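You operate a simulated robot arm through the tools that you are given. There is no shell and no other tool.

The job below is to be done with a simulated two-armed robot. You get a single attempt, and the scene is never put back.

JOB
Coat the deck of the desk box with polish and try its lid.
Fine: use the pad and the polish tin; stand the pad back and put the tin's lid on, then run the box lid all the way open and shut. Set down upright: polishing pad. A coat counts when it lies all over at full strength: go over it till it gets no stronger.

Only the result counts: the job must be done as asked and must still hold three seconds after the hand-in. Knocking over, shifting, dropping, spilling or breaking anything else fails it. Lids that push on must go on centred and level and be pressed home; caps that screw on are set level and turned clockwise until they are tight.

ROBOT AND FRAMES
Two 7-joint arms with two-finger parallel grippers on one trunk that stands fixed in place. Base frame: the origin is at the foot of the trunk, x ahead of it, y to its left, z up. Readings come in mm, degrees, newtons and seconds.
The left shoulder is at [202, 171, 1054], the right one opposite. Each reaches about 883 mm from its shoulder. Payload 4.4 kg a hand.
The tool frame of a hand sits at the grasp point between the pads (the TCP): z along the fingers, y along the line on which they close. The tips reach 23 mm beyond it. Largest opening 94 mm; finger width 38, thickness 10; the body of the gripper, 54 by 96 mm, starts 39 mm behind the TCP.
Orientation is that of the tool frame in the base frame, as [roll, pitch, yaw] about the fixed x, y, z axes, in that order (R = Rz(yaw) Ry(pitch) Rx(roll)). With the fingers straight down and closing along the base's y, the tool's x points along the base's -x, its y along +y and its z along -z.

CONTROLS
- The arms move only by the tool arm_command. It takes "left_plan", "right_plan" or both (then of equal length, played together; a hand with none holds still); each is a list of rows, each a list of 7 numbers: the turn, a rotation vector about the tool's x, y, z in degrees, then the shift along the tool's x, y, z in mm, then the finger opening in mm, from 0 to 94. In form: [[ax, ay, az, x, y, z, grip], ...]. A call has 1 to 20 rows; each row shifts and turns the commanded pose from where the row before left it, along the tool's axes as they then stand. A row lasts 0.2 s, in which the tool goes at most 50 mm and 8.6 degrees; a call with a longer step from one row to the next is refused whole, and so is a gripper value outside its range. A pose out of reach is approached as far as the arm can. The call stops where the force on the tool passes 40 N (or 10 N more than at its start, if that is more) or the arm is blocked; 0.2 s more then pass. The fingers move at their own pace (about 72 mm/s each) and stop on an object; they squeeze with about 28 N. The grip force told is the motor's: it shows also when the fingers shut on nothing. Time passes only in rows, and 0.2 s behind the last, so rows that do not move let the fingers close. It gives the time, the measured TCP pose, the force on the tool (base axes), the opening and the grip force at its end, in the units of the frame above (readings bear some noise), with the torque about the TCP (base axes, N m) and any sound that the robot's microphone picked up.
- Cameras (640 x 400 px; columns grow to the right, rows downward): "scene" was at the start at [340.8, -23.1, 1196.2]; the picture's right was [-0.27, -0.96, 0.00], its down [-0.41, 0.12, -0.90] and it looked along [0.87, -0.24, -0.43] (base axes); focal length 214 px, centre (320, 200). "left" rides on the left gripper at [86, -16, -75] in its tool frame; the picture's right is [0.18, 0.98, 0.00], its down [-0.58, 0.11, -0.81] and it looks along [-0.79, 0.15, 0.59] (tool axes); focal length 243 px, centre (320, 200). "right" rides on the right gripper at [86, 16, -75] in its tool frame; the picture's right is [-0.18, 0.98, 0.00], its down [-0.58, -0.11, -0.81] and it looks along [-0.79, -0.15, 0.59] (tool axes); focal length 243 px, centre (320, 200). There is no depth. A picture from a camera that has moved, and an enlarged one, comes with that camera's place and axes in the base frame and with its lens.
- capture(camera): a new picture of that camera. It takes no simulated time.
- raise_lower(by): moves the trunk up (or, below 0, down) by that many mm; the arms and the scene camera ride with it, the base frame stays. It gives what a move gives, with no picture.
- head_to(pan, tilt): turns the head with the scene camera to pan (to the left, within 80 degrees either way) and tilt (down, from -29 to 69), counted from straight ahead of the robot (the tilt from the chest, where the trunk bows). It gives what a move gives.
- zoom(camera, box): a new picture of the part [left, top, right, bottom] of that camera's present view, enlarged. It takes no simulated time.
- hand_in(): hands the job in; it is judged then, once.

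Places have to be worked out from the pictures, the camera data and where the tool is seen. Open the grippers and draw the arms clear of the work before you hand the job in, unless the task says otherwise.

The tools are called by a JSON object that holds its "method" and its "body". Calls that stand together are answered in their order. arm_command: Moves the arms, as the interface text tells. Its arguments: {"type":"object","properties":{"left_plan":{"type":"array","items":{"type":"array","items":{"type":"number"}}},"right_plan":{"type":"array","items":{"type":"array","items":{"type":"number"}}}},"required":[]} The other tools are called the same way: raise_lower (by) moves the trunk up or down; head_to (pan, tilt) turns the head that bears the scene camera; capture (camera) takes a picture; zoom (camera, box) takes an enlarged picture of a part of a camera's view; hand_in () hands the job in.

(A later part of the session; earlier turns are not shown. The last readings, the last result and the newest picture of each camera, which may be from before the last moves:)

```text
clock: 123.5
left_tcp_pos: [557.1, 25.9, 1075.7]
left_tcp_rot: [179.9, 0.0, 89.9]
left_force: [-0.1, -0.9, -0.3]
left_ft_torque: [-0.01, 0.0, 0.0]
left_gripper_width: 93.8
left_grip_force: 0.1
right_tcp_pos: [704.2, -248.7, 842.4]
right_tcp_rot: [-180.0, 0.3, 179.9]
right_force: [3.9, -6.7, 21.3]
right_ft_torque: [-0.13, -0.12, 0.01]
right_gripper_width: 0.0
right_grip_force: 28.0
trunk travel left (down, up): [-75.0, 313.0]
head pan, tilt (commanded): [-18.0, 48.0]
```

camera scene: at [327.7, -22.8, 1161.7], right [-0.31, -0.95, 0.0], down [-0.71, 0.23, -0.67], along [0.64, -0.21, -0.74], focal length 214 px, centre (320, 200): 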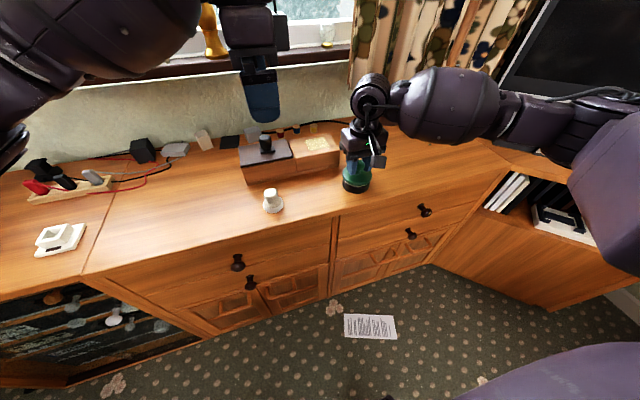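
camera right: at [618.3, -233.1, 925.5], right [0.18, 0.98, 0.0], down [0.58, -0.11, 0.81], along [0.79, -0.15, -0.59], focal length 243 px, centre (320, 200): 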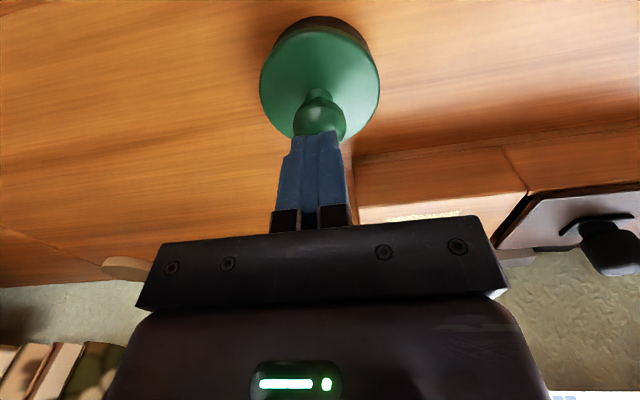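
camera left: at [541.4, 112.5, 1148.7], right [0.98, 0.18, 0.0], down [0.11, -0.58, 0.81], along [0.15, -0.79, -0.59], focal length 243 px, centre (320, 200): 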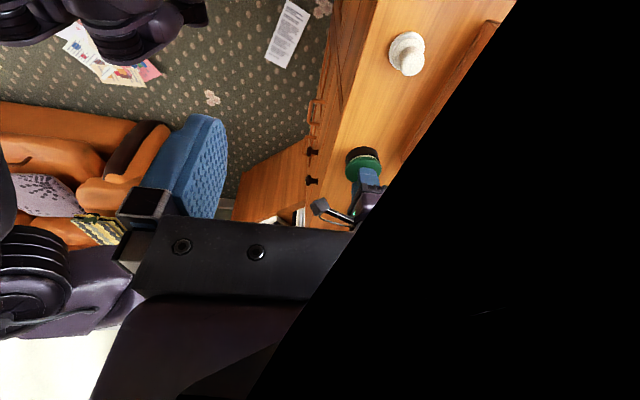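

Hard contact at about z 842, and with 21 N nothing moves. I'll press once more to about 30 N to be sure, then back off.

{"method": "arm_command", "body": {"right_plan": [[0, 0, 0, 0, -0.8, 1, 0], [0, 0, 0, 0, 0, 0.5, 0], [0, 0, 0, 0, 0, 0, 0]]}}

{"method": "arm_command", "body": {"right_plan": [[0, 0, 0, 0, 0, -4, 0], [0, 0, 0, 0, 0, -20, 0], [0, 0, 0, 0, 0, -40, 30], [0, 0, 0, 0, 0, -20, 60]]}}

{"method": "zoom", "body": {"camera": "scene", "box": [330, 150, 390, 200]}}

{"method": "zoom", "body": {"camera": "left", "box": [335, 143, 385, 178]}}

```text
clock: 124.3
left_tcp_pos: [555.8, 26.4, 1075.5]
left_tcp_rot: [179.8, 0.0, 90.0]
left_force: [-0.5, -0.5, -0.4]
left_ft_torque: [-0.04, -0.01, -0.02]
left_gripper_width: 93.9
left_grip_force: 0.1
right_tcp_pos: [704.3, -248.6, 841.8]
right_tcp_rot: [179.8, 0.3, -179.9]
right_force: [7.4, -2.2, 33.7]
right_ft_torque: [-0.04, -0.19, 0.04]
right_gripper_width: 0.0
right_grip_force: 28.1
trunk travel left (down, up): [-75.0, 313.0]
head pan, tilt (commanded): [-18.0, 48.0]
```

```text
clock: 125.3
left_tcp_pos: [558.8, 24.9, 1074.5]
left_tcp_rot: [-180.0, 0.1, 90.0]
left_force: [-0.2, 0.6, 0.0]
left_ft_torque: [0.0, -0.02, 0.03]
left_gripper_width: 94.0
left_grip_force: 0.1
right_tcp_pos: [703.1, -248.4, 921.5]
right_tcp_rot: [180.0, -0.2, -179.9]
right_force: [0.2, 0.3, -0.1]
right_ft_torque: [0.0, 0.01, -0.01]
right_gripper_width: 60.1
right_grip_force: 0.0
trunk travel left (down, up): [-75.0, 313.0]
head pan, tilt (commanded): [-18.0, 48.0]
```

```text
8.00 times, centred on (360, 175) of scene
camera zoom: at [327.3, -22.6, 1161.8], right [-0.31, -0.95, 0.0], down [-0.71, 0.23, -0.67], along [0.64, -0.21, -0.74], focal length 1716 px, centre (0, 400)
```

zoom: 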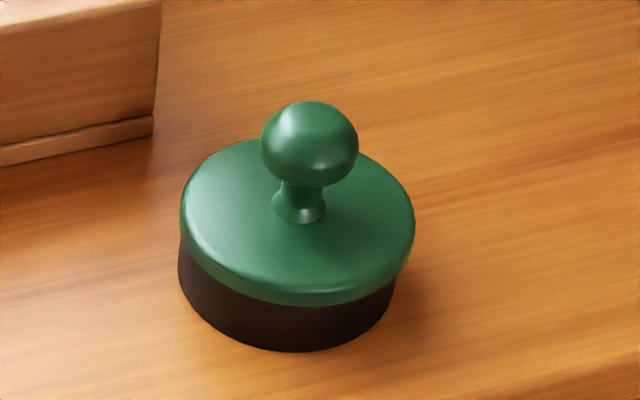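

```text
11.43 times, centred on (360, 160) of left
camera zoom: at [542.7, 112.5, 1147.4], right [0.98, 0.18, 0.0], down [0.11, -0.58, 0.81], along [0.15, -0.79, -0.59], focal length 2773 px, centre (-137, 651)
```

zoom: 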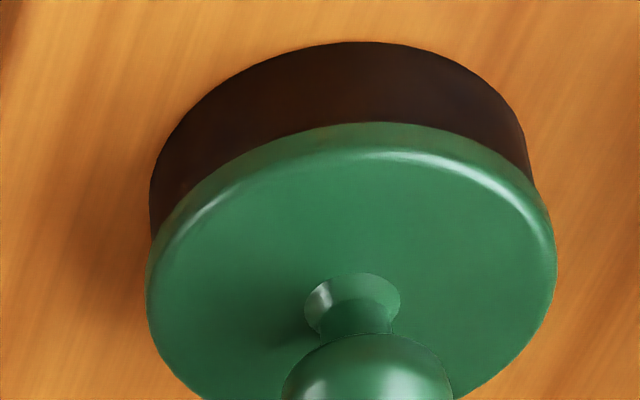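

The tin lid is fully home and level. I'll take the left arm back to its start pose, well out of the way, before working on the box lid.

{"method": "arm_command", "body": {"left_plan": [[0, 0, 0, 22.4, -35.7, -11.1, 94], [0, 0, 0, 22.4, -35.7, -11.1, 94], [0, 0, 0, 22.4, -35.7, -11.1, 94], [0, 0, -8.2, 0, 0, 0, 94], [0, 0, -8.2, 0, 0, 0, 94], [0, 0, -8.2, 0, 0, 0, 94], [0, 0, -8.2, 0, 0, 0, 94], [0, 0, -8.2, 0, 0, 0, 94], [0, 0, -8.2, 0, 0, 0, 94], [0, 0, -8.2, 0, 0, 0, 94], [0, 0, -8.2, 0, 0, 0, 94], [0, 0, -8.2, 0, 0, 0, 94], [0, 0, -8.2, 0, 0, 0, 94], [0, 0, -8, 0, 0, 0, 94], [0, 0, 0, 0, 40, 0, 94], [0, 0, 0, 0, 40, 0, 94]]}}

{"method": "capture", "body": {"camera": "scene"}}

{"method": "capture", "body": {"camera": "right"}}

```text
clock: 128.7
left_tcp_pos: [451.7, 171.6, 1105.9]
left_tcp_rot: [180.0, 0.0, 180.0]
left_force: [-0.5, 1.1, 0.7]
left_ft_torque: [0.01, -0.03, -0.03]
left_gripper_width: 94.1
left_grip_force: 0.2
right_tcp_pos: [703.3, -249.1, 922.0]
right_tcp_rot: [-179.9, 0.0, -180.0]
right_force: [0.2, -0.3, 0.0]
right_ft_torque: [-0.04, 0.03, 0.0]
right_gripper_width: 60.1
right_grip_force: 0.0
trunk travel left (down, up): [-75.0, 313.0]
head pan, tilt (commanded): [-18.0, 48.0]
```

```text
taken
camera scene: at [326.7, -22.4, 1162.3], right [-0.31, -0.95, 0.0], down [-0.71, 0.23, -0.67], along [0.64, -0.21, -0.74], focal length 214 px, centre (320, 200)
```

scene: 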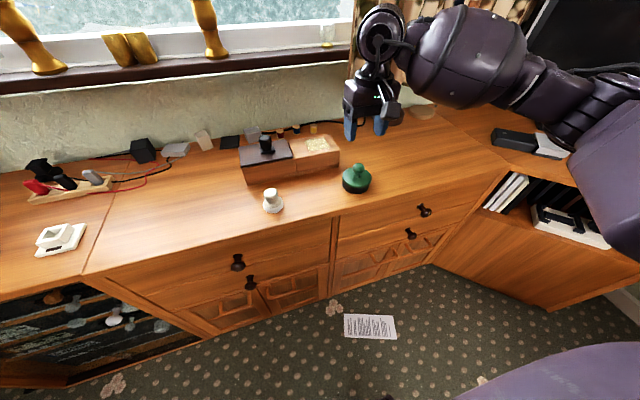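

```text
taken
camera right: at [617.3, -232.6, 996.2], right [0.18, 0.98, 0.0], down [0.58, -0.11, 0.81], along [0.79, -0.15, -0.59], focal length 243 px, centre (320, 200)
```

right: 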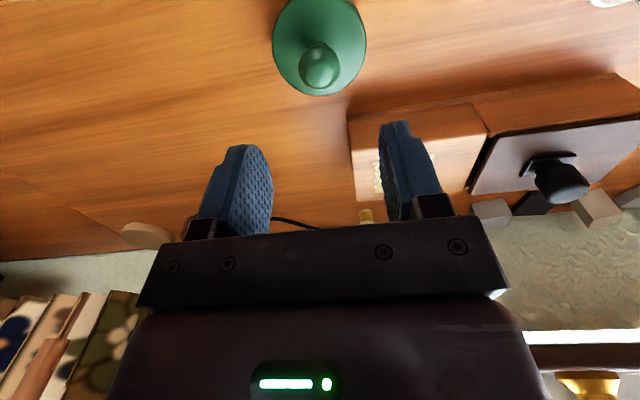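

The scene is clear now. I'll zoom on the box lid and knob for their geometry and take a careful look at how it slides.

{"method": "zoom", "body": {"camera": "scene", "box": [235, 125, 345, 190]}}

{"method": "zoom", "body": {"camera": "scene", "box": [250, 128, 290, 160]}}

{"method": "zoom", "body": {"camera": "right", "box": [460, 100, 640, 220]}}

```text
5.82 times, centred on (290, 158) of scene
camera zoom: at [326.7, -22.4, 1162.3], right [-0.31, -0.95, 0.0], down [-0.71, 0.23, -0.67], along [0.64, -0.21, -0.74], focal length 1248 px, centre (494, 447)
```

zoom: 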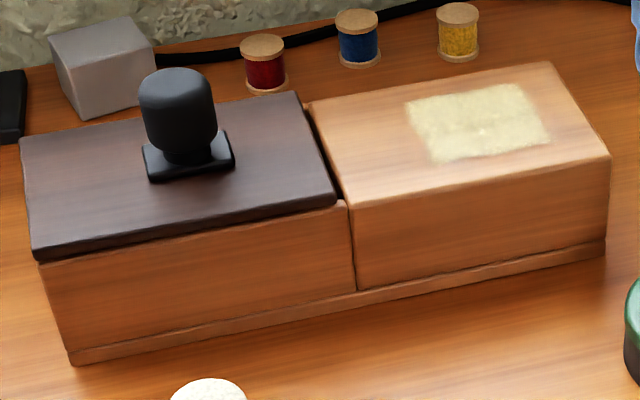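

```text
12.50 times, centred on (270, 144) of scene
camera zoom: at [326.7, -22.4, 1162.3], right [-0.31, -0.95, 0.0], down [-0.71, 0.23, -0.67], along [0.64, -0.21, -0.74], focal length 2681 px, centre (945, 900)
```

zoom: 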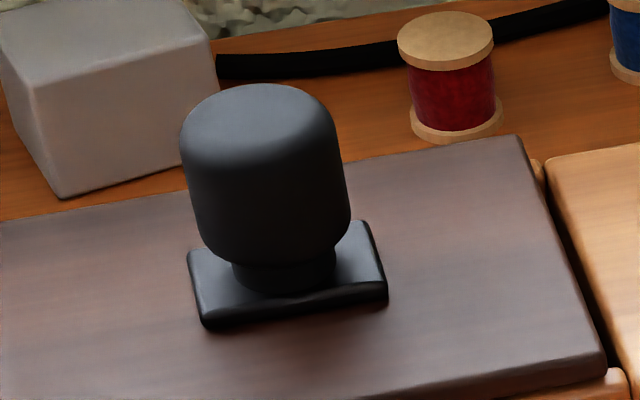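

```text
3.33 times, centred on (550, 160) of right
camera zoom: at [617.3, -232.6, 996.2], right [0.18, 0.98, 0.0], down [0.58, -0.11, 0.81], along [0.79, -0.15, -0.59], focal length 809 px, centre (-447, 333)
```

zoom: 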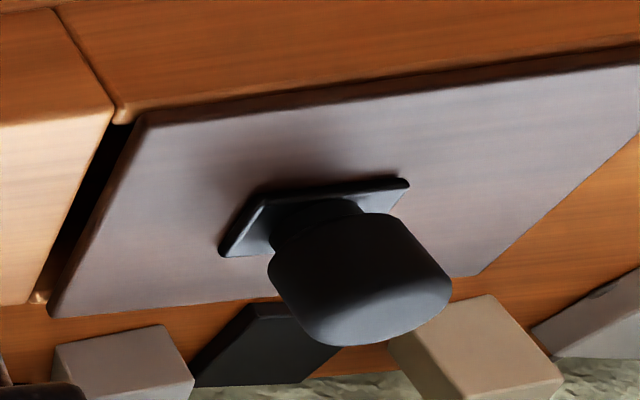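

The knob is about 35 mm across at roughly (832, -39), topping out near z 867. I'll move the right hand over it, high up, and check alignment.

{"method": "arm_command", "body": {"right_plan": [[0, 0, 0, -21.3, 35.1, 0, 70], [0, 0, 0, -21.3, 35.1, 0, 70], [0, 0, 0, -21.3, 35.1, 0, 70], [0, 0, 0, -21.3, 35.1, 0, 70], [0, 0, 0, -21.3, 35.2, 0, 70], [0, 0, 0, -21.3, 35.2, 0, 70]]}}

{"method": "capture", "body": {"camera": "right"}}

{"method": "zoom", "body": {"camera": "scene", "box": [225, 95, 345, 190]}}

```text
clock: 130.1
left_tcp_pos: [452.1, 171.1, 1104.3]
left_tcp_rot: [-180.0, 0.1, -179.9]
left_force: [-0.4, -1.0, 0.4]
left_ft_torque: [-0.02, -0.06, 0.01]
left_gripper_width: 94.0
left_grip_force: 0.1
right_tcp_pos: [832.7, -39.1, 919.5]
right_tcp_rot: [-179.9, 0.0, 180.0]
right_force: [-0.5, 0.1, 0.1]
right_ft_torque: [-0.02, 0.01, 0.0]
right_gripper_width: 70.2
right_grip_force: 0.1
trunk travel left (down, up): [-75.0, 313.0]
head pan, tilt (commanded): [-18.0, 48.0]
```

```text
taken
camera right: at [747.0, -22.1, 993.8], right [0.18, 0.98, 0.0], down [0.58, -0.11, 0.81], along [0.79, -0.15, -0.59], focal length 243 px, centre (320, 200)
```

right: 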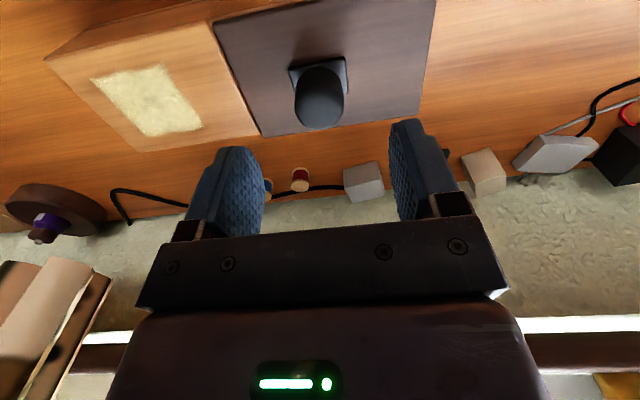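

```text
4.21 times, centred on (285, 142) of scene
camera zoom: at [327.1, -22.6, 1162.0], right [-0.31, -0.95, 0.0], down [-0.71, 0.23, -0.67], along [0.64, -0.21, -0.74], focal length 903 px, centre (467, 442)
```

zoom: 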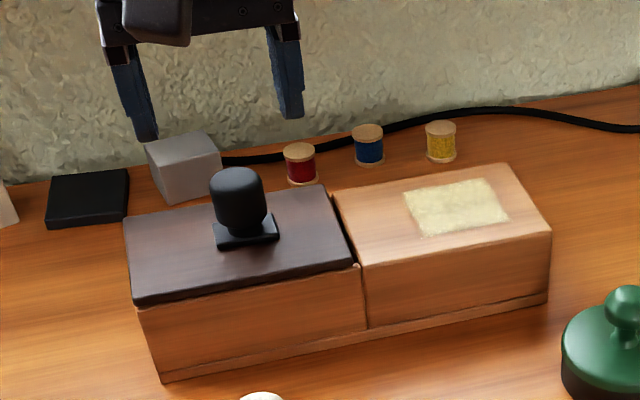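

The knob is lined up with the fingers side to side. I'll zoom to check the fore-aft alignment.

{"method": "zoom", "body": {"camera": "right", "box": [260, 40, 380, 140]}}

{"method": "zoom", "body": {"camera": "right", "box": [40, 0, 460, 220]}}

```text
4.00 times, centred on (320, 90) of right
camera zoom: at [747.0, -22.1, 993.8], right [0.18, 0.98, 0.0], down [0.58, -0.11, 0.81], along [0.79, -0.15, -0.59], focal length 970 px, centre (320, 640)
```

zoom: 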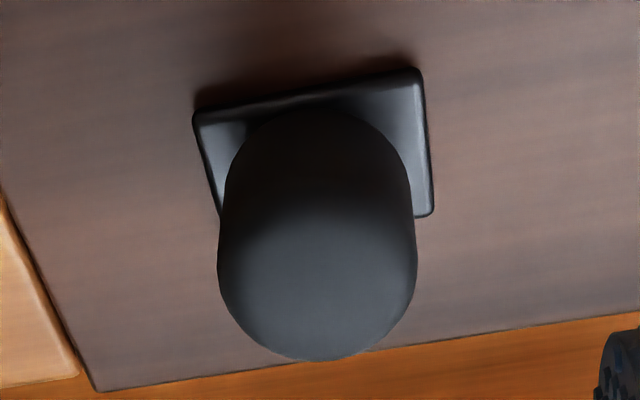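

```text
1.52 times, centred on (250, 110) of right
camera zoom: at [747.0, -22.1, 993.8], right [0.18, 0.98, 0.0], down [0.58, -0.11, 0.81], along [0.79, -0.15, -0.59], focal length 370 px, centre (427, 337)
```

zoom: 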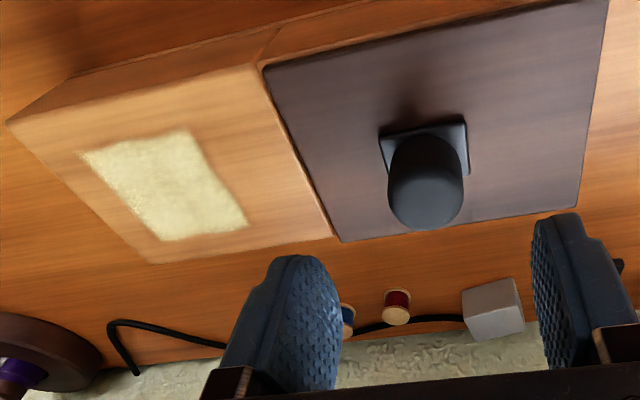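

The knob's base plate centre coincides with my grasp axis and the knob is about 32 mm wide. I'll lower to grip height (TCP z about 857, tips above the plate) and close gently.

{"method": "arm_command", "body": {"right_plan": [[0, 0, 0, 0, 0, 25, 70], [0, 0, 0, 0, 0, 22, 70], [0, 0, 0, 0, 0, 10, 70], [0, 0, 0, 0, 0, 5, 70]]}}

{"method": "capture", "body": {"camera": "right"}}

{"method": "zoom", "body": {"camera": "scene", "box": [235, 105, 315, 175]}}

```text
clock: 131.1
left_tcp_pos: [452.4, 172.2, 1105.5]
left_tcp_rot: [-180.0, 0.0, -179.9]
left_force: [0.6, 0.5, 0.1]
left_ft_torque: [0.01, 0.02, 0.0]
left_gripper_width: 94.1
left_grip_force: 0.0
right_tcp_pos: [833.0, -37.7, 857.4]
right_tcp_rot: [180.0, 0.0, -180.0]
right_force: [-0.3, -1.0, 0.9]
right_ft_torque: [0.0, 0.03, 0.0]
right_gripper_width: 69.9
right_grip_force: 0.1
trunk travel left (down, up): [-75.0, 313.0]
head pan, tilt (commanded): [-18.0, 48.0]
```

```text
taken
camera right: at [746.0, -21.1, 931.6], right [0.18, 0.98, 0.0], down [0.58, -0.11, 0.81], along [0.79, -0.15, -0.59], focal length 243 px, centre (320, 200)
```

right: 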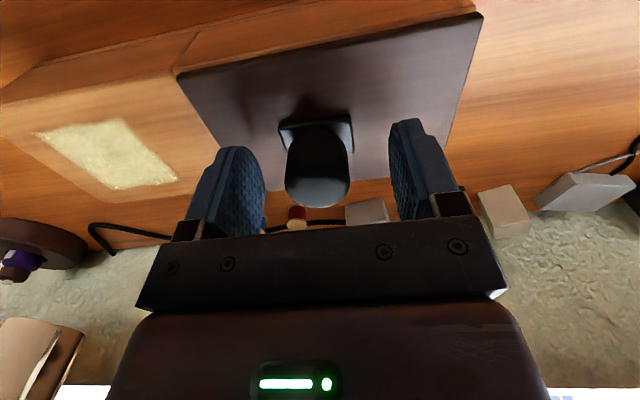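

```text
5.71 times, centred on (275, 140) of scene
camera zoom: at [327.1, -22.7, 1162.1], right [-0.31, -0.95, 0.0], down [-0.71, 0.23, -0.67], along [0.64, -0.21, -0.74], focal length 1226 px, centre (577, 543)
```

zoom: 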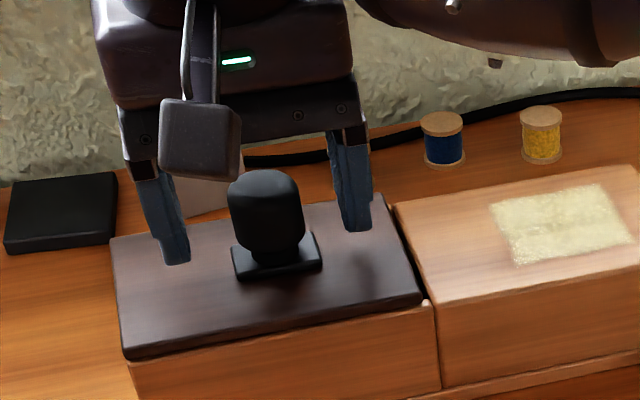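

The fingers straddle the knob evenly. I'll close on it.

{"method": "arm_command", "body": {"right_plan": [[0, 0, 0, 0, 0, 1.5, 40], [0, 0, 0, 0, 0, 0, 20], [0, 0, 0, 0, 0, 0, 20], [0, 0, 0, 0, 0, 0, 20]]}}

{"method": "zoom", "body": {"camera": "scene", "box": [235, 105, 345, 190]}}

{"method": "capture", "body": {"camera": "right"}}

```text
clock: 132.1
left_tcp_pos: [451.6, 171.6, 1106.1]
left_tcp_rot: [-179.9, 0.0, 180.0]
left_force: [0.4, 0.1, 0.3]
left_ft_torque: [-0.02, 0.01, -0.04]
left_gripper_width: 94.1
left_grip_force: 0.1
right_tcp_pos: [833.9, -39.3, 857.0]
right_tcp_rot: [180.0, 0.0, 179.9]
right_force: [0.1, -5.7, -0.4]
right_ft_torque: [0.35, 0.16, -0.06]
right_gripper_width: 31.7
right_grip_force: 27.9
trunk travel left (down, up): [-75.0, 313.0]
head pan, tilt (commanded): [-18.0, 48.0]
```

```text
4.71 times, centred on (290, 148) of scene
camera zoom: at [327.0, -23.2, 1162.1], right [-0.31, -0.95, 0.0], down [-0.71, 0.23, -0.67], along [0.64, -0.21, -0.74], focal length 1009 px, centre (461, 447)
```

zoom: 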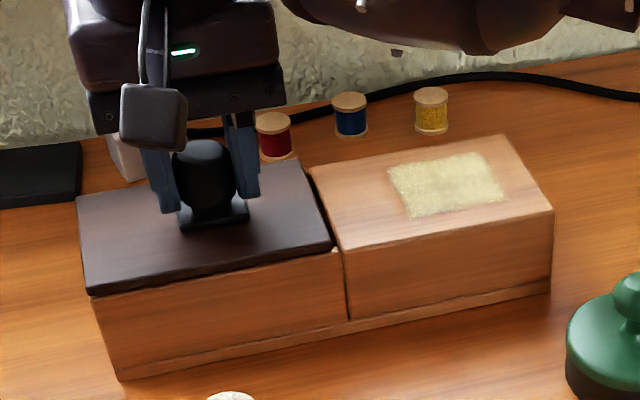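

```text
taken
camera right: at [746.1, -22.7, 930.4], right [0.18, 0.98, 0.0], down [0.58, -0.11, 0.81], along [0.79, -0.15, -0.59], focal length 243 px, centre (320, 200)
```

right: 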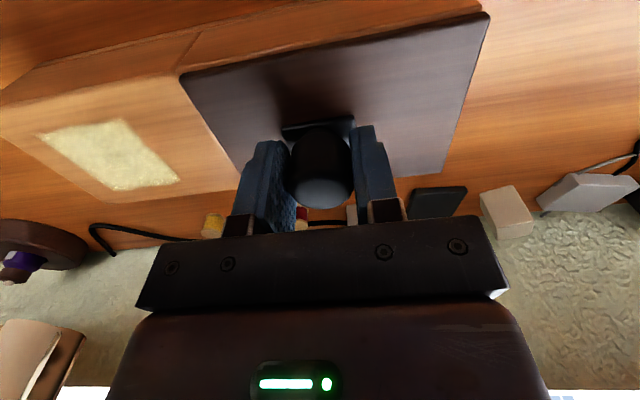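

Gripped at 31.7 mm with a 5.7 N sideways reaction, so the lid has some friction or a stop. I'll try a small pull toward -y (right, over the deck) and read the force.

{"method": "arm_command", "body": {"right_plan": [[0, 0, 0, 0, -1, 0, 20], [0, 0, 0, 0, -1, 0, 20], [0, 0, 0, 0, 0, 0, 20]]}}

{"method": "arm_command", "body": {"right_plan": [[0, 0, 0, 0, -1, 0, 20], [0, 0, 0, 0, -1, 0, 20], [0, 0, 0, 0, 0, 0, 20]]}}

```text
clock: 132.9
left_tcp_pos: [452.1, 171.2, 1105.4]
left_tcp_rot: [180.0, 0.0, 179.9]
left_force: [-0.2, 0.2, 0.4]
left_ft_torque: [-0.01, -0.03, -0.03]
left_gripper_width: 93.8
left_grip_force: 0.1
right_tcp_pos: [831.6, -41.0, 857.0]
right_tcp_rot: [-180.0, 0.0, -179.9]
right_force: [-0.5, 1.1, 0.0]
right_ft_torque: [-0.27, -0.42, 0.23]
right_gripper_width: 31.5
right_grip_force: 28.3
trunk travel left (down, up): [-75.0, 313.0]
head pan, tilt (commanded): [-18.0, 48.0]
```

```text
clock: 133.7
left_tcp_pos: [451.6, 172.1, 1104.9]
left_tcp_rot: [180.0, 0.0, 180.0]
left_force: [-0.2, -0.4, -0.8]
left_ft_torque: [0.03, 0.01, -0.01]
left_gripper_width: 93.9
left_grip_force: 0.0
right_tcp_pos: [832.3, -43.1, 855.8]
right_tcp_rot: [179.9, -0.1, -179.9]
right_force: [-2.1, 0.7, 0.5]
right_ft_torque: [-0.08, -0.01, -0.04]
right_gripper_width: 31.6
right_grip_force: 27.9
trunk travel left (down, up): [-75.0, 313.0]
head pan, tilt (commanded): [-18.0, 48.0]
```

It moved about 4 mm with almost no force. I'll check that the lid, and not the whole box, is moving.

{"method": "zoom", "body": {"camera": "scene", "box": [235, 105, 345, 190]}}

{"method": "zoom", "body": {"camera": "scene", "box": [240, 140, 310, 190]}}

```text
4.71 times, centred on (290, 148) of scene
camera zoom: at [327.3, -22.8, 1162.0], right [-0.31, -0.95, 0.0], down [-0.71, 0.23, -0.67], along [0.64, -0.21, -0.74], focal length 1009 px, centre (461, 447)
```

zoom: 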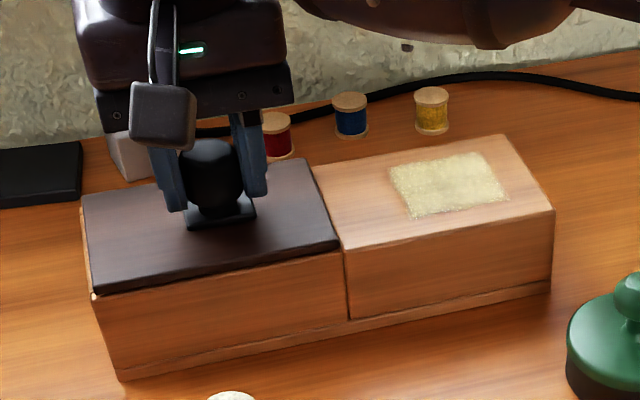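

```text
8.00 times, centred on (275, 165) of scene
camera zoom: at [327.3, -22.8, 1162.0], right [-0.31, -0.95, 0.0], down [-0.71, 0.23, -0.67], along [0.64, -0.21, -0.74], focal length 1716 px, centre (680, 480)
```

zoom: 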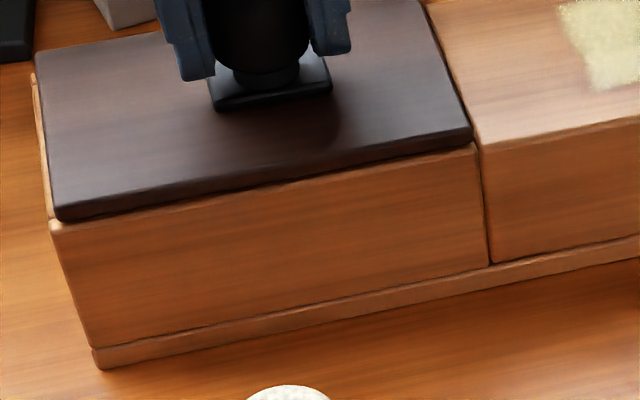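

The lid is sliding right and the box stays still. I'll carry on in moderate steps, watching force.

{"method": "arm_command", "body": {"right_plan": [[0, 0, 0, 0, -6, 0, 20], [0, 0, 0, 0, -7, 0, 20], [0, 0, 0, 0, -7, 0, 20], [0, 0, 0, 0, -7, 0, 20], [0, 0, 0, 0, -7, 0, 20], [0, 0, 0, 0, 0, 0, 20]]}}

{"method": "zoom", "body": {"camera": "scene", "box": [235, 105, 345, 190]}}

```text
clock: 135.1
left_tcp_pos: [452.7, 171.4, 1106.6]
left_tcp_rot: [180.0, 0.1, -179.9]
left_force: [0.1, 0.3, 0.0]
left_ft_torque: [0.02, 0.0, -0.01]
left_gripper_width: 93.9
left_grip_force: 0.0
right_tcp_pos: [832.6, -76.3, 856.1]
right_tcp_rot: [180.0, -0.1, -180.0]
right_force: [-1.5, 0.4, 0.8]
right_ft_torque: [0.38, -0.04, 0.04]
right_gripper_width: 31.4
right_grip_force: 27.8
trunk travel left (down, up): [-75.0, 313.0]
head pan, tilt (commanded): [-18.0, 48.0]
```

```text
4.71 times, centred on (290, 148) of scene
camera zoom: at [327.6, -22.8, 1161.9], right [-0.31, -0.95, 0.0], down [-0.71, 0.23, -0.67], along [0.64, -0.21, -0.74], focal length 1009 px, centre (461, 447)
```

zoom: 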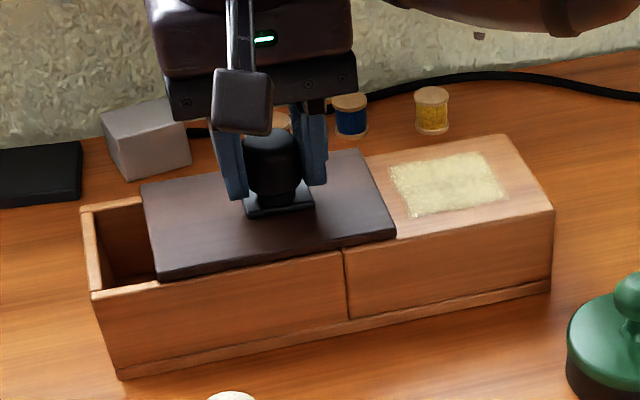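

The lid slides smoothly with the box staying put. I'll continue.

{"method": "arm_command", "body": {"right_plan": [[0, 0, 0, 0, -7, 0, 20], [0, 0, 0, 0, -7, 0, 20], [0, 0, 0, 0, -7, 0, 20], [0, 0, 0, 0, -7, 0, 20], [0, 0, 0, 0, -7, 0, 20], [0, 0, 0, 0, 0, 0, 20]]}}

{"method": "zoom", "body": {"camera": "scene", "box": [235, 105, 345, 190]}}

```text
clock: 136.5
left_tcp_pos: [453.4, 170.9, 1105.7]
left_tcp_rot: [-179.9, -0.1, 179.9]
left_force: [0.0, -0.1, -0.2]
left_ft_torque: [0.01, 0.0, 0.01]
left_gripper_width: 93.7
left_grip_force: 0.0
right_tcp_pos: [830.8, -112.1, 856.1]
right_tcp_rot: [-179.9, -0.1, 180.0]
right_force: [1.3, 0.8, 0.3]
right_ft_torque: [0.37, -0.29, -0.03]
right_gripper_width: 31.7
right_grip_force: 28.0
trunk travel left (down, up): [-75.0, 313.0]
head pan, tilt (commanded): [-18.0, 48.0]
```

```text
4.71 times, centred on (290, 148) of scene
camera zoom: at [327.8, -22.9, 1161.8], right [-0.31, -0.95, 0.0], down [-0.71, 0.23, -0.67], along [0.64, -0.21, -0.74], focal length 1009 px, centre (461, 447)
```

zoom: 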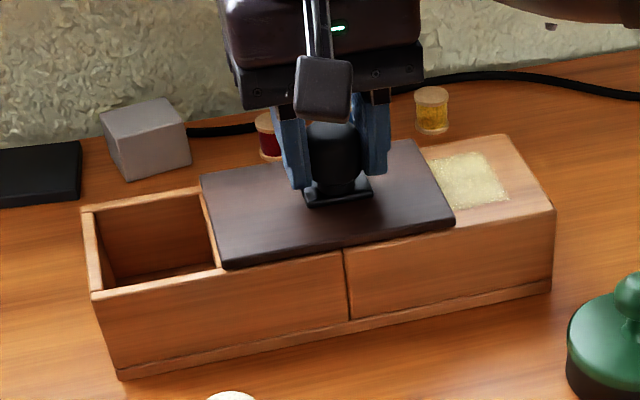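

Going well, with no resistance. I'll keep sliding.

{"method": "arm_command", "body": {"right_plan": [[0, 0, 0, 0, -7, 0, 20], [0, 0, 0, 0, -7, 0, 20], [0, 0, 0, 0, -7, 0, 20], [0, 0, 0, 0, 0, 0, 20]]}}

{"method": "arm_command", "body": {"right_plan": [[0, 0, 0, 0, -4, 0, 20], [0, 0, 0, 0, -4, 0, 20], [0, 0, 0, 0, -4, 0, 20], [0, 0, 0, 0, 0, 0, 20]]}}

{"method": "zoom", "body": {"camera": "scene", "box": [235, 105, 345, 190]}}

```text
clock: 137.5
left_tcp_pos: [452.2, 171.2, 1106.0]
left_tcp_rot: [-180.0, -0.1, -180.0]
left_force: [0.0, -0.2, 0.4]
left_ft_torque: [-0.01, 0.01, -0.01]
left_gripper_width: 94.0
left_grip_force: 0.0
right_tcp_pos: [831.9, -134.1, 855.9]
right_tcp_rot: [-180.0, -0.1, 179.9]
right_force: [-2.6, 0.5, 0.5]
right_ft_torque: [0.3, 0.7, 0.03]
right_gripper_width: 31.5
right_grip_force: 28.0
trunk travel left (down, up): [-75.0, 313.0]
head pan, tilt (commanded): [-18.0, 48.0]
```

```text
clock: 138.5
left_tcp_pos: [453.0, 172.0, 1106.1]
left_tcp_rot: [-179.9, -0.1, 179.8]
left_force: [0.3, -0.5, 0.5]
left_ft_torque: [0.03, 0.0, -0.02]
left_gripper_width: 94.1
left_grip_force: 0.1
right_tcp_pos: [831.8, -145.4, 856.7]
right_tcp_rot: [180.0, 0.0, 180.0]
right_force: [4.6, 0.5, 0.2]
right_ft_torque: [-0.21, -0.09, 0.02]
right_gripper_width: 31.3
right_grip_force: 27.9
trunk travel left (down, up): [-75.0, 313.0]
head pan, tilt (commanded): [-18.0, 48.0]
```

```text
4.71 times, centred on (290, 148) of scene
camera zoom: at [327.5, -22.8, 1162.0], right [-0.31, -0.95, 0.0], down [-0.71, 0.23, -0.67], along [0.64, -0.21, -0.74], focal length 1009 px, centre (461, 447)
```

zoom: 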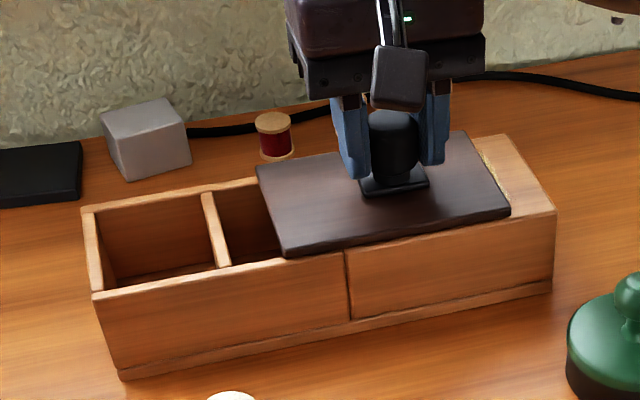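

The lid has moved about 106 mm and its divider compartment shows. I'll go on in smaller steps looking for the end stop.

{"method": "arm_command", "body": {"right_plan": [[0, 0, 0, 0, -4, 0, 20], [0, 0, 0, 0, -4, 0, 20], [0, 0, 0, 0, 0, 0, 20]]}}

{"method": "arm_command", "body": {"right_plan": [[0, 0, 0, 0, -3, 0, 20], [0, 0, 0, 0, -3, 0, 20], [0, 0, 0, 0, 0, 0, 20]]}}

{"method": "arm_command", "body": {"right_plan": [[0, 0, 0, 0, -2, 0, 20], [0, 0, 0, 0, -2, 0, 20], [0, 0, 0, 0, 0, 0, 20]]}}

{"method": "zoom", "body": {"camera": "scene", "box": [235, 105, 345, 190]}}

```text
clock: 139.3
left_tcp_pos: [452.6, 171.2, 1105.6]
left_tcp_rot: [180.0, 0.0, -180.0]
left_force: [-0.7, 0.0, 0.2]
left_ft_torque: [0.01, -0.03, -0.03]
left_gripper_width: 93.9
left_grip_force: 0.0
right_tcp_pos: [831.6, -154.6, 855.7]
right_tcp_rot: [-180.0, -0.1, 180.0]
right_force: [-2.7, 1.0, 0.2]
right_ft_torque: [0.25, -0.05, 0.01]
right_gripper_width: 31.5
right_grip_force: 27.8
trunk travel left (down, up): [-75.0, 313.0]
head pan, tilt (commanded): [-18.0, 48.0]
```

```text
clock: 140.1
left_tcp_pos: [451.0, 172.5, 1105.4]
left_tcp_rot: [180.0, 0.0, 180.0]
left_force: [0.7, 0.4, 0.2]
left_ft_torque: [-0.01, -0.02, -0.01]
left_gripper_width: 93.9
left_grip_force: 0.0
right_tcp_pos: [832.9, -160.0, 857.1]
right_tcp_rot: [-180.0, -0.1, -180.0]
right_force: [-3.4, 2.0, 0.5]
right_ft_torque: [-0.08, 0.06, 0.21]
right_gripper_width: 31.3
right_grip_force: 28.5
trunk travel left (down, up): [-75.0, 313.0]
head pan, tilt (commanded): [-18.0, 48.0]
```

```text
clock: 140.9
left_tcp_pos: [453.2, 171.9, 1105.3]
left_tcp_rot: [180.0, 0.0, 180.0]
left_force: [-0.3, -0.7, -0.3]
left_ft_torque: [0.0, -0.01, 0.02]
left_gripper_width: 94.0
left_grip_force: 0.1
right_tcp_pos: [833.0, -163.0, 856.6]
right_tcp_rot: [-179.9, 0.0, -180.0]
right_force: [2.3, 0.8, 0.3]
right_ft_torque: [0.39, -0.08, -0.14]
right_gripper_width: 31.4
right_grip_force: 27.2
trunk travel left (down, up): [-75.0, 313.0]
head pan, tilt (commanded): [-18.0, 48.0]
```

```text
4.71 times, centred on (290, 148) of scene
camera zoom: at [327.7, -22.8, 1161.9], right [-0.31, -0.95, 0.0], down [-0.71, 0.23, -0.67], along [0.64, -0.21, -0.74], focal length 1009 px, centre (461, 447)
```

zoom: 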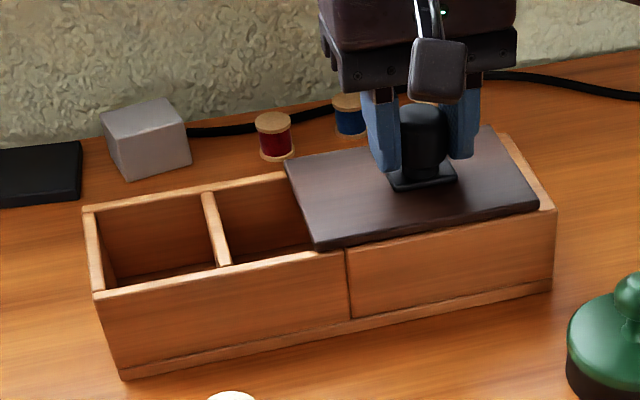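

No stop yet, and the lid still covers the last centimetre of the opening. I'll continue in 2 mm rows.

{"method": "arm_command", "body": {"right_plan": [[0, 0, 0, 0, -2, 0, 20], [0, 0, 0, 0, -2, 0, 20], [0, 0, 0, 0, -2, 0, 20], [0, 0, 0, 0, 0, 0, 20]]}}

{"method": "arm_command", "body": {"right_plan": [[0, 0, 0, 0, -2, 0, 20], [0, 0, 0, 0, -2, 0, 20], [0, 0, 0, 0, 0, 0, 20]]}}

{"method": "zoom", "body": {"camera": "scene", "box": [235, 105, 345, 190]}}

```text
clock: 141.9
left_tcp_pos: [452.7, 171.7, 1106.0]
left_tcp_rot: [180.0, 0.0, 180.0]
left_force: [-0.6, -0.6, 0.4]
left_ft_torque: [-0.03, 0.0, -0.01]
left_gripper_width: 94.0
left_grip_force: 0.0
right_tcp_pos: [833.6, -168.5, 856.8]
right_tcp_rot: [179.9, -0.2, 180.0]
right_force: [1.5, 1.1, 0.5]
right_ft_torque: [0.35, -0.43, -0.15]
right_gripper_width: 31.5
right_grip_force: 27.9
trunk travel left (down, up): [-75.0, 313.0]
head pan, tilt (commanded): [-18.0, 48.0]
```

```text
clock: 142.7
left_tcp_pos: [452.4, 172.0, 1104.8]
left_tcp_rot: [180.0, 0.0, -180.0]
left_force: [-0.4, -0.2, 0.6]
left_ft_torque: [-0.01, -0.01, -0.01]
left_gripper_width: 93.9
left_grip_force: 0.1
right_tcp_pos: [833.2, -172.3, 856.9]
right_tcp_rot: [179.9, -0.1, 179.9]
right_force: [0.2, 4.2, -0.6]
right_ft_torque: [-0.01, 0.21, -0.01]
right_gripper_width: 31.5
right_grip_force: 28.7
trunk travel left (down, up): [-75.0, 313.0]
head pan, tilt (commanded): [-18.0, 48.0]
```

```text
4.71 times, centred on (290, 148) of scene
camera zoom: at [327.4, -22.6, 1161.9], right [-0.31, -0.95, 0.0], down [-0.71, 0.23, -0.67], along [0.64, -0.21, -0.74], focal length 1009 px, centre (461, 447)
```

zoom: 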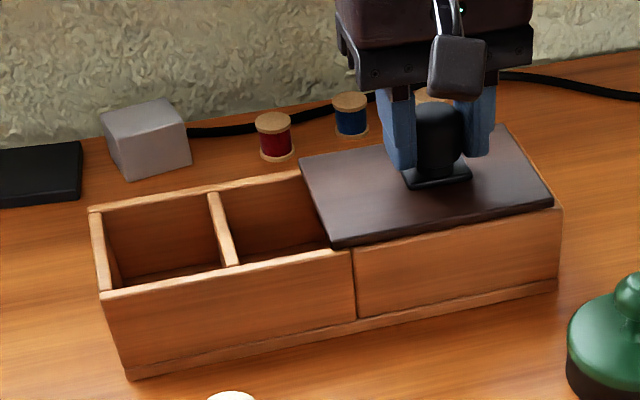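

The lid hit its end stop at about 130 mm of travel. In the last few millimetres it dragged the light box roughly 4 mm to the right. The lid is fully open, so I'll now slide it shut, and at the closed stop I'll bring the box back to its original place.

{"method": "arm_command", "body": {"right_plan": [[0, 0, 0, 0, 3, 0, 20], [0, 0, 0, 0, 7, 0, 20], [0, 0, 0, 0, 7, 0, 20], [0, 0, 0, 0, 7, 0, 20], [0, 0, 0, 0, 7, 0, 20], [0, 0, 0, 0, 7, 0, 20], [0, 0, 0, 0, 7, 0, 20], [0, 0, 0, 0, 7, 0, 20], [0, 0, 0, 0, 7, 0, 20], [0, 0, 0, 0, 0, 0, 20]]}}

{"method": "zoom", "body": {"camera": "scene", "box": [235, 105, 345, 190]}}

```text
clock: 144.9
left_tcp_pos: [451.9, 170.5, 1106.2]
left_tcp_rot: [180.0, 0.0, -179.9]
left_force: [0.4, 0.4, 0.2]
left_ft_torque: [0.0, 0.01, -0.02]
left_gripper_width: 93.6
left_grip_force: 0.1
right_tcp_pos: [832.7, -113.7, 855.6]
right_tcp_rot: [-180.0, 0.0, -180.0]
right_force: [1.2, 0.9, -0.3]
right_ft_torque: [-0.24, -0.25, -0.04]
right_gripper_width: 31.5
right_grip_force: 28.1
trunk travel left (down, up): [-75.0, 313.0]
head pan, tilt (commanded): [-18.0, 48.0]
```

```text
4.71 times, centred on (290, 148) of scene
camera zoom: at [327.2, -22.8, 1162.1], right [-0.31, -0.95, 0.0], down [-0.71, 0.23, -0.67], along [0.64, -0.21, -0.74], focal length 1009 px, centre (461, 447)
```

zoom: 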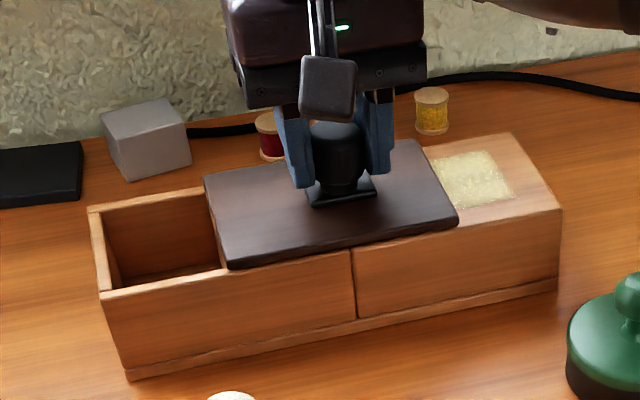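

Sliding shut smoothly and the coat is intact. I'll continue closing, slowing near the end.

{"method": "arm_command", "body": {"right_plan": [[0, 0, 0, 0, 7, 0, 20], [0, 0, 0, 0, 7, 0, 20], [0, 0, 0, 0, 7, 0, 20], [0, 0, 0, 0, 7, 0, 20], [0, 0, 0, 0, 7, 0, 20], [0, 0, 0, 0, 7, 0, 20], [0, 0, 0, 0, 7, 0, 20], [0, 0, 0, 0, 7, 0, 20], [0, 0, 0, 0, 6, 0, 20], [0, 0, 0, 0, 0, 0, 20]]}}

{"method": "arm_command", "body": {"right_plan": [[0, 0, 0, 0, 2, 0, 20], [0, 0, 0, 0, 2, 0, 20], [0, 0, 0, 0, 0, 0, 20]]}}

{"method": "zoom", "body": {"camera": "scene", "box": [235, 105, 345, 190]}}

```text
clock: 147.1
left_tcp_pos: [451.9, 171.7, 1104.8]
left_tcp_rot: [180.0, -0.1, 180.0]
left_force: [-0.6, 0.8, 0.1]
left_ft_torque: [0.01, 0.0, -0.01]
left_gripper_width: 93.9
left_grip_force: 0.0
right_tcp_pos: [833.0, -51.2, 857.6]
right_tcp_rot: [-180.0, -0.2, -179.9]
right_force: [-2.1, -1.1, 0.5]
right_ft_torque: [0.26, -0.02, -0.09]
right_gripper_width: 31.5
right_grip_force: 28.1
trunk travel left (down, up): [-75.0, 313.0]
head pan, tilt (commanded): [-18.0, 48.0]
```

```text
clock: 147.9
left_tcp_pos: [452.9, 171.3, 1105.7]
left_tcp_rot: [-180.0, 0.0, 180.0]
left_force: [0.4, 0.5, -0.7]
left_ft_torque: [-0.01, -0.03, 0.01]
left_gripper_width: 93.9
left_grip_force: 0.1
right_tcp_pos: [832.5, -48.5, 855.7]
right_tcp_rot: [-179.9, -0.1, 180.0]
right_force: [-2.7, 0.1, 0.6]
right_ft_torque: [0.33, 0.01, -0.14]
right_gripper_width: 31.4
right_grip_force: 28.5
trunk travel left (down, up): [-75.0, 313.0]
head pan, tilt (commanded): [-18.0, 48.0]
```

```text
4.71 times, centred on (290, 148) of scene
camera zoom: at [327.5, -22.9, 1161.9], right [-0.31, -0.95, 0.0], down [-0.71, 0.23, -0.67], along [0.64, -0.21, -0.74], focal length 1009 px, centre (461, 447)
```

zoom: 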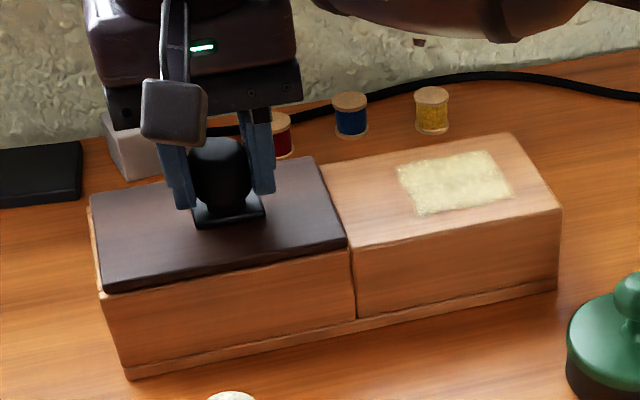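

A few millimetres remain to the closed stop. I'll proceed with 1 mm rows.

{"method": "arm_command", "body": {"right_plan": [[0, 0, 0, 0, 1, 0, 20], [0, 0, 0, 0, 1, 0, 20], [0, 0, 0, 0, 1, 0, 20], [0, 0, 0, 0, 0, 0, 20]]}}

{"method": "arm_command", "body": {"right_plan": [[0, 0, 0, 0, 1, 0, 20], [0, 0, 0, 0, 1, 0, 20], [0, 0, 0, 0, 0, 0, 20]]}}

{"method": "zoom", "body": {"camera": "scene", "box": [235, 105, 345, 190]}}

```text
clock: 148.9
left_tcp_pos: [452.6, 170.8, 1105.3]
left_tcp_rot: [-180.0, 0.1, 180.0]
left_force: [-0.1, -0.6, -0.3]
left_ft_torque: [0.03, 0.01, 0.0]
left_gripper_width: 94.0
left_grip_force: 0.1
right_tcp_pos: [831.4, -45.3, 856.7]
right_tcp_rot: [180.0, -0.1, -179.9]
right_force: [-1.2, -0.9, 0.6]
right_ft_torque: [0.36, -0.1, -0.04]
right_gripper_width: 31.5
right_grip_force: 27.5
trunk travel left (down, up): [-75.0, 313.0]
head pan, tilt (commanded): [-18.0, 48.0]
```

```text
clock: 149.7
left_tcp_pos: [451.3, 170.8, 1105.6]
left_tcp_rot: [180.0, 0.0, -180.0]
left_force: [-0.4, 0.3, 0.1]
left_ft_torque: [0.0, 0.05, 0.01]
left_gripper_width: 93.9
left_grip_force: 0.1
right_tcp_pos: [832.5, -43.1, 856.8]
right_tcp_rot: [-180.0, -0.1, -180.0]
right_force: [0.6, -3.6, 1.1]
right_ft_torque: [0.28, 0.18, -0.07]
right_gripper_width: 31.4
right_grip_force: 28.1
trunk travel left (down, up): [-75.0, 313.0]
head pan, tilt (commanded): [-18.0, 48.0]
```

```text
4.71 times, centred on (290, 148) of scene
camera zoom: at [327.5, -23.0, 1161.9], right [-0.31, -0.95, 0.0], down [-0.71, 0.23, -0.67], along [0.64, -0.21, -0.74], focal length 1009 px, centre (461, 447)
```

zoom: 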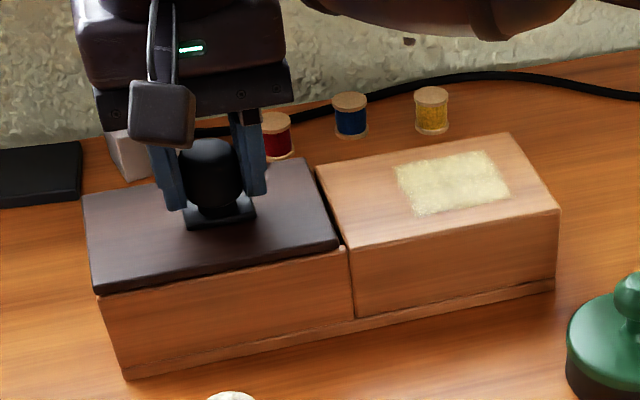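

The lid has reached its closed stop and the box is starting to come back with it. I'll push on about 3 mm and compare the box against its original picture.

{"method": "arm_command", "body": {"right_plan": [[0, 0, 0, 0, 1, 0, 20], [0, 0, 0, 0, 1, 0, 20], [0, 0, 0, 0, 1, 0, 20], [0, 0, 0, 0, 0, 0, 20]]}}

{"method": "zoom", "body": {"camera": "scene", "box": [232, 125, 352, 200]}}

{"method": "zoom", "body": {"camera": "scene", "box": [285, 125, 345, 160]}}

```text
clock: 150.7
left_tcp_pos: [452.9, 171.4, 1105.5]
left_tcp_rot: [-179.9, 0.0, 180.0]
left_force: [0.0, 0.9, 0.8]
left_ft_torque: [0.02, 0.01, 0.01]
left_gripper_width: 94.0
left_grip_force: 0.1
right_tcp_pos: [832.4, -40.6, 857.6]
right_tcp_rot: [180.0, -0.1, -179.9]
right_force: [0.2, -3.1, 0.3]
right_ft_torque: [-0.26, 0.03, -0.08]
right_gripper_width: 31.5
right_grip_force: 28.3
trunk travel left (down, up): [-75.0, 313.0]
head pan, tilt (commanded): [-18.0, 48.0]
```

```text
5.33 times, centred on (292, 162) of scene
camera zoom: at [327.4, -23.1, 1162.0], right [-0.31, -0.95, 0.0], down [-0.71, 0.23, -0.67], along [0.64, -0.21, -0.74], focal length 1144 px, centre (469, 400)
```

zoom: 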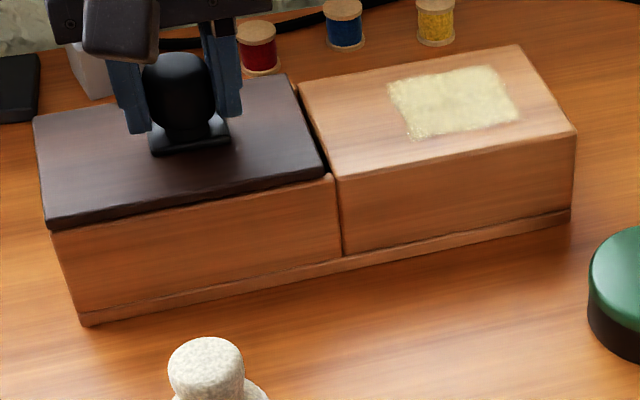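

```text
10.67 times, centred on (315, 142) of scene
camera zoom: at [327.4, -23.1, 1162.0], right [-0.31, -0.95, 0.0], down [-0.71, 0.23, -0.67], along [0.64, -0.21, -0.74], focal length 2288 px, centre (373, 813)
```

zoom: 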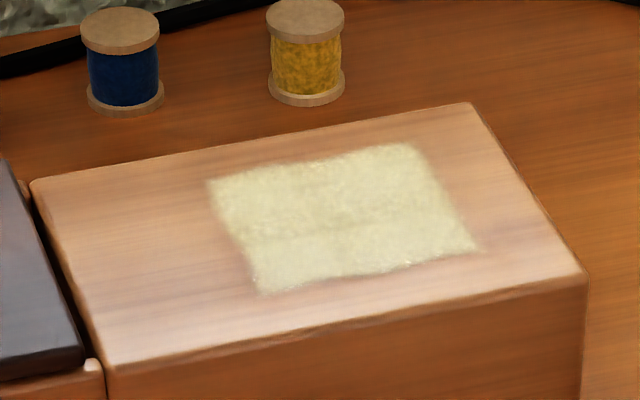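

The box is back where it was (within 0.5 mm), the lid is firmly closed and the coat is intact. I'll relax the push a touch, open the fingers and lift straight off.

{"method": "arm_command", "body": {"right_plan": [[0, 0, 0, 0, -0.4, 0, 20], [0, 0, 0, 0, 0, 0, 45], [0, 0, 0, 0, 0, 0, 70], [0, 0, 0, 0, 0, 0, 70]]}}

{"method": "zoom", "body": {"camera": "scene", "box": [232, 125, 352, 200]}}

{"method": "capture", "body": {"camera": "right"}}

```text
clock: 151.7
left_tcp_pos: [452.0, 171.4, 1104.5]
left_tcp_rot: [-179.9, 0.1, 180.0]
left_force: [-0.6, 0.2, 0.2]
left_ft_torque: [0.01, -0.01, -0.02]
left_gripper_width: 94.1
left_grip_force: 0.0
right_tcp_pos: [832.2, -40.2, 857.8]
right_tcp_rot: [180.0, 0.0, -179.9]
right_force: [-0.6, 0.1, -0.1]
right_ft_torque: [-0.01, -0.01, -0.01]
right_gripper_width: 70.2
right_grip_force: 0.0
trunk travel left (down, up): [-75.0, 313.0]
head pan, tilt (commanded): [-18.0, 48.0]
```

```text
5.33 times, centred on (292, 162) of scene
camera zoom: at [327.1, -22.7, 1162.1], right [-0.31, -0.95, 0.0], down [-0.71, 0.23, -0.67], along [0.64, -0.21, -0.74], focal length 1144 px, centre (469, 400)
```

zoom: 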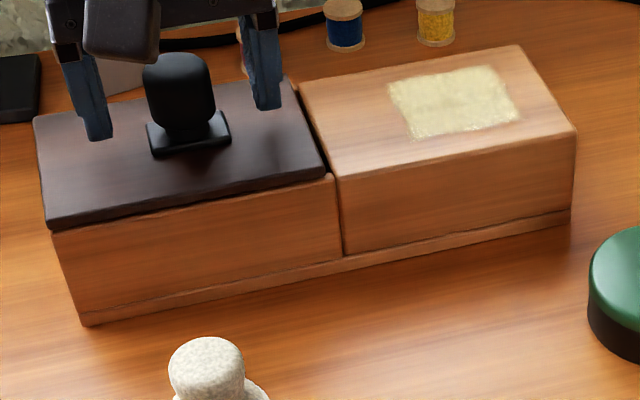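

```text
taken
camera right: at [745.5, -22.9, 931.3], right [0.18, 0.98, 0.0], down [0.58, -0.11, 0.81], along [0.79, -0.15, -0.59], focal length 243 px, centre (320, 200)
```

right: 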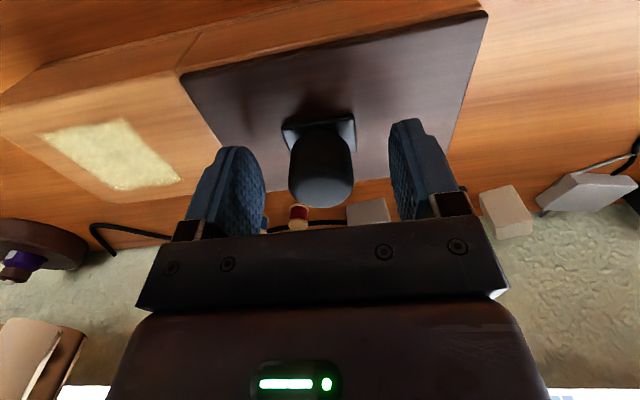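

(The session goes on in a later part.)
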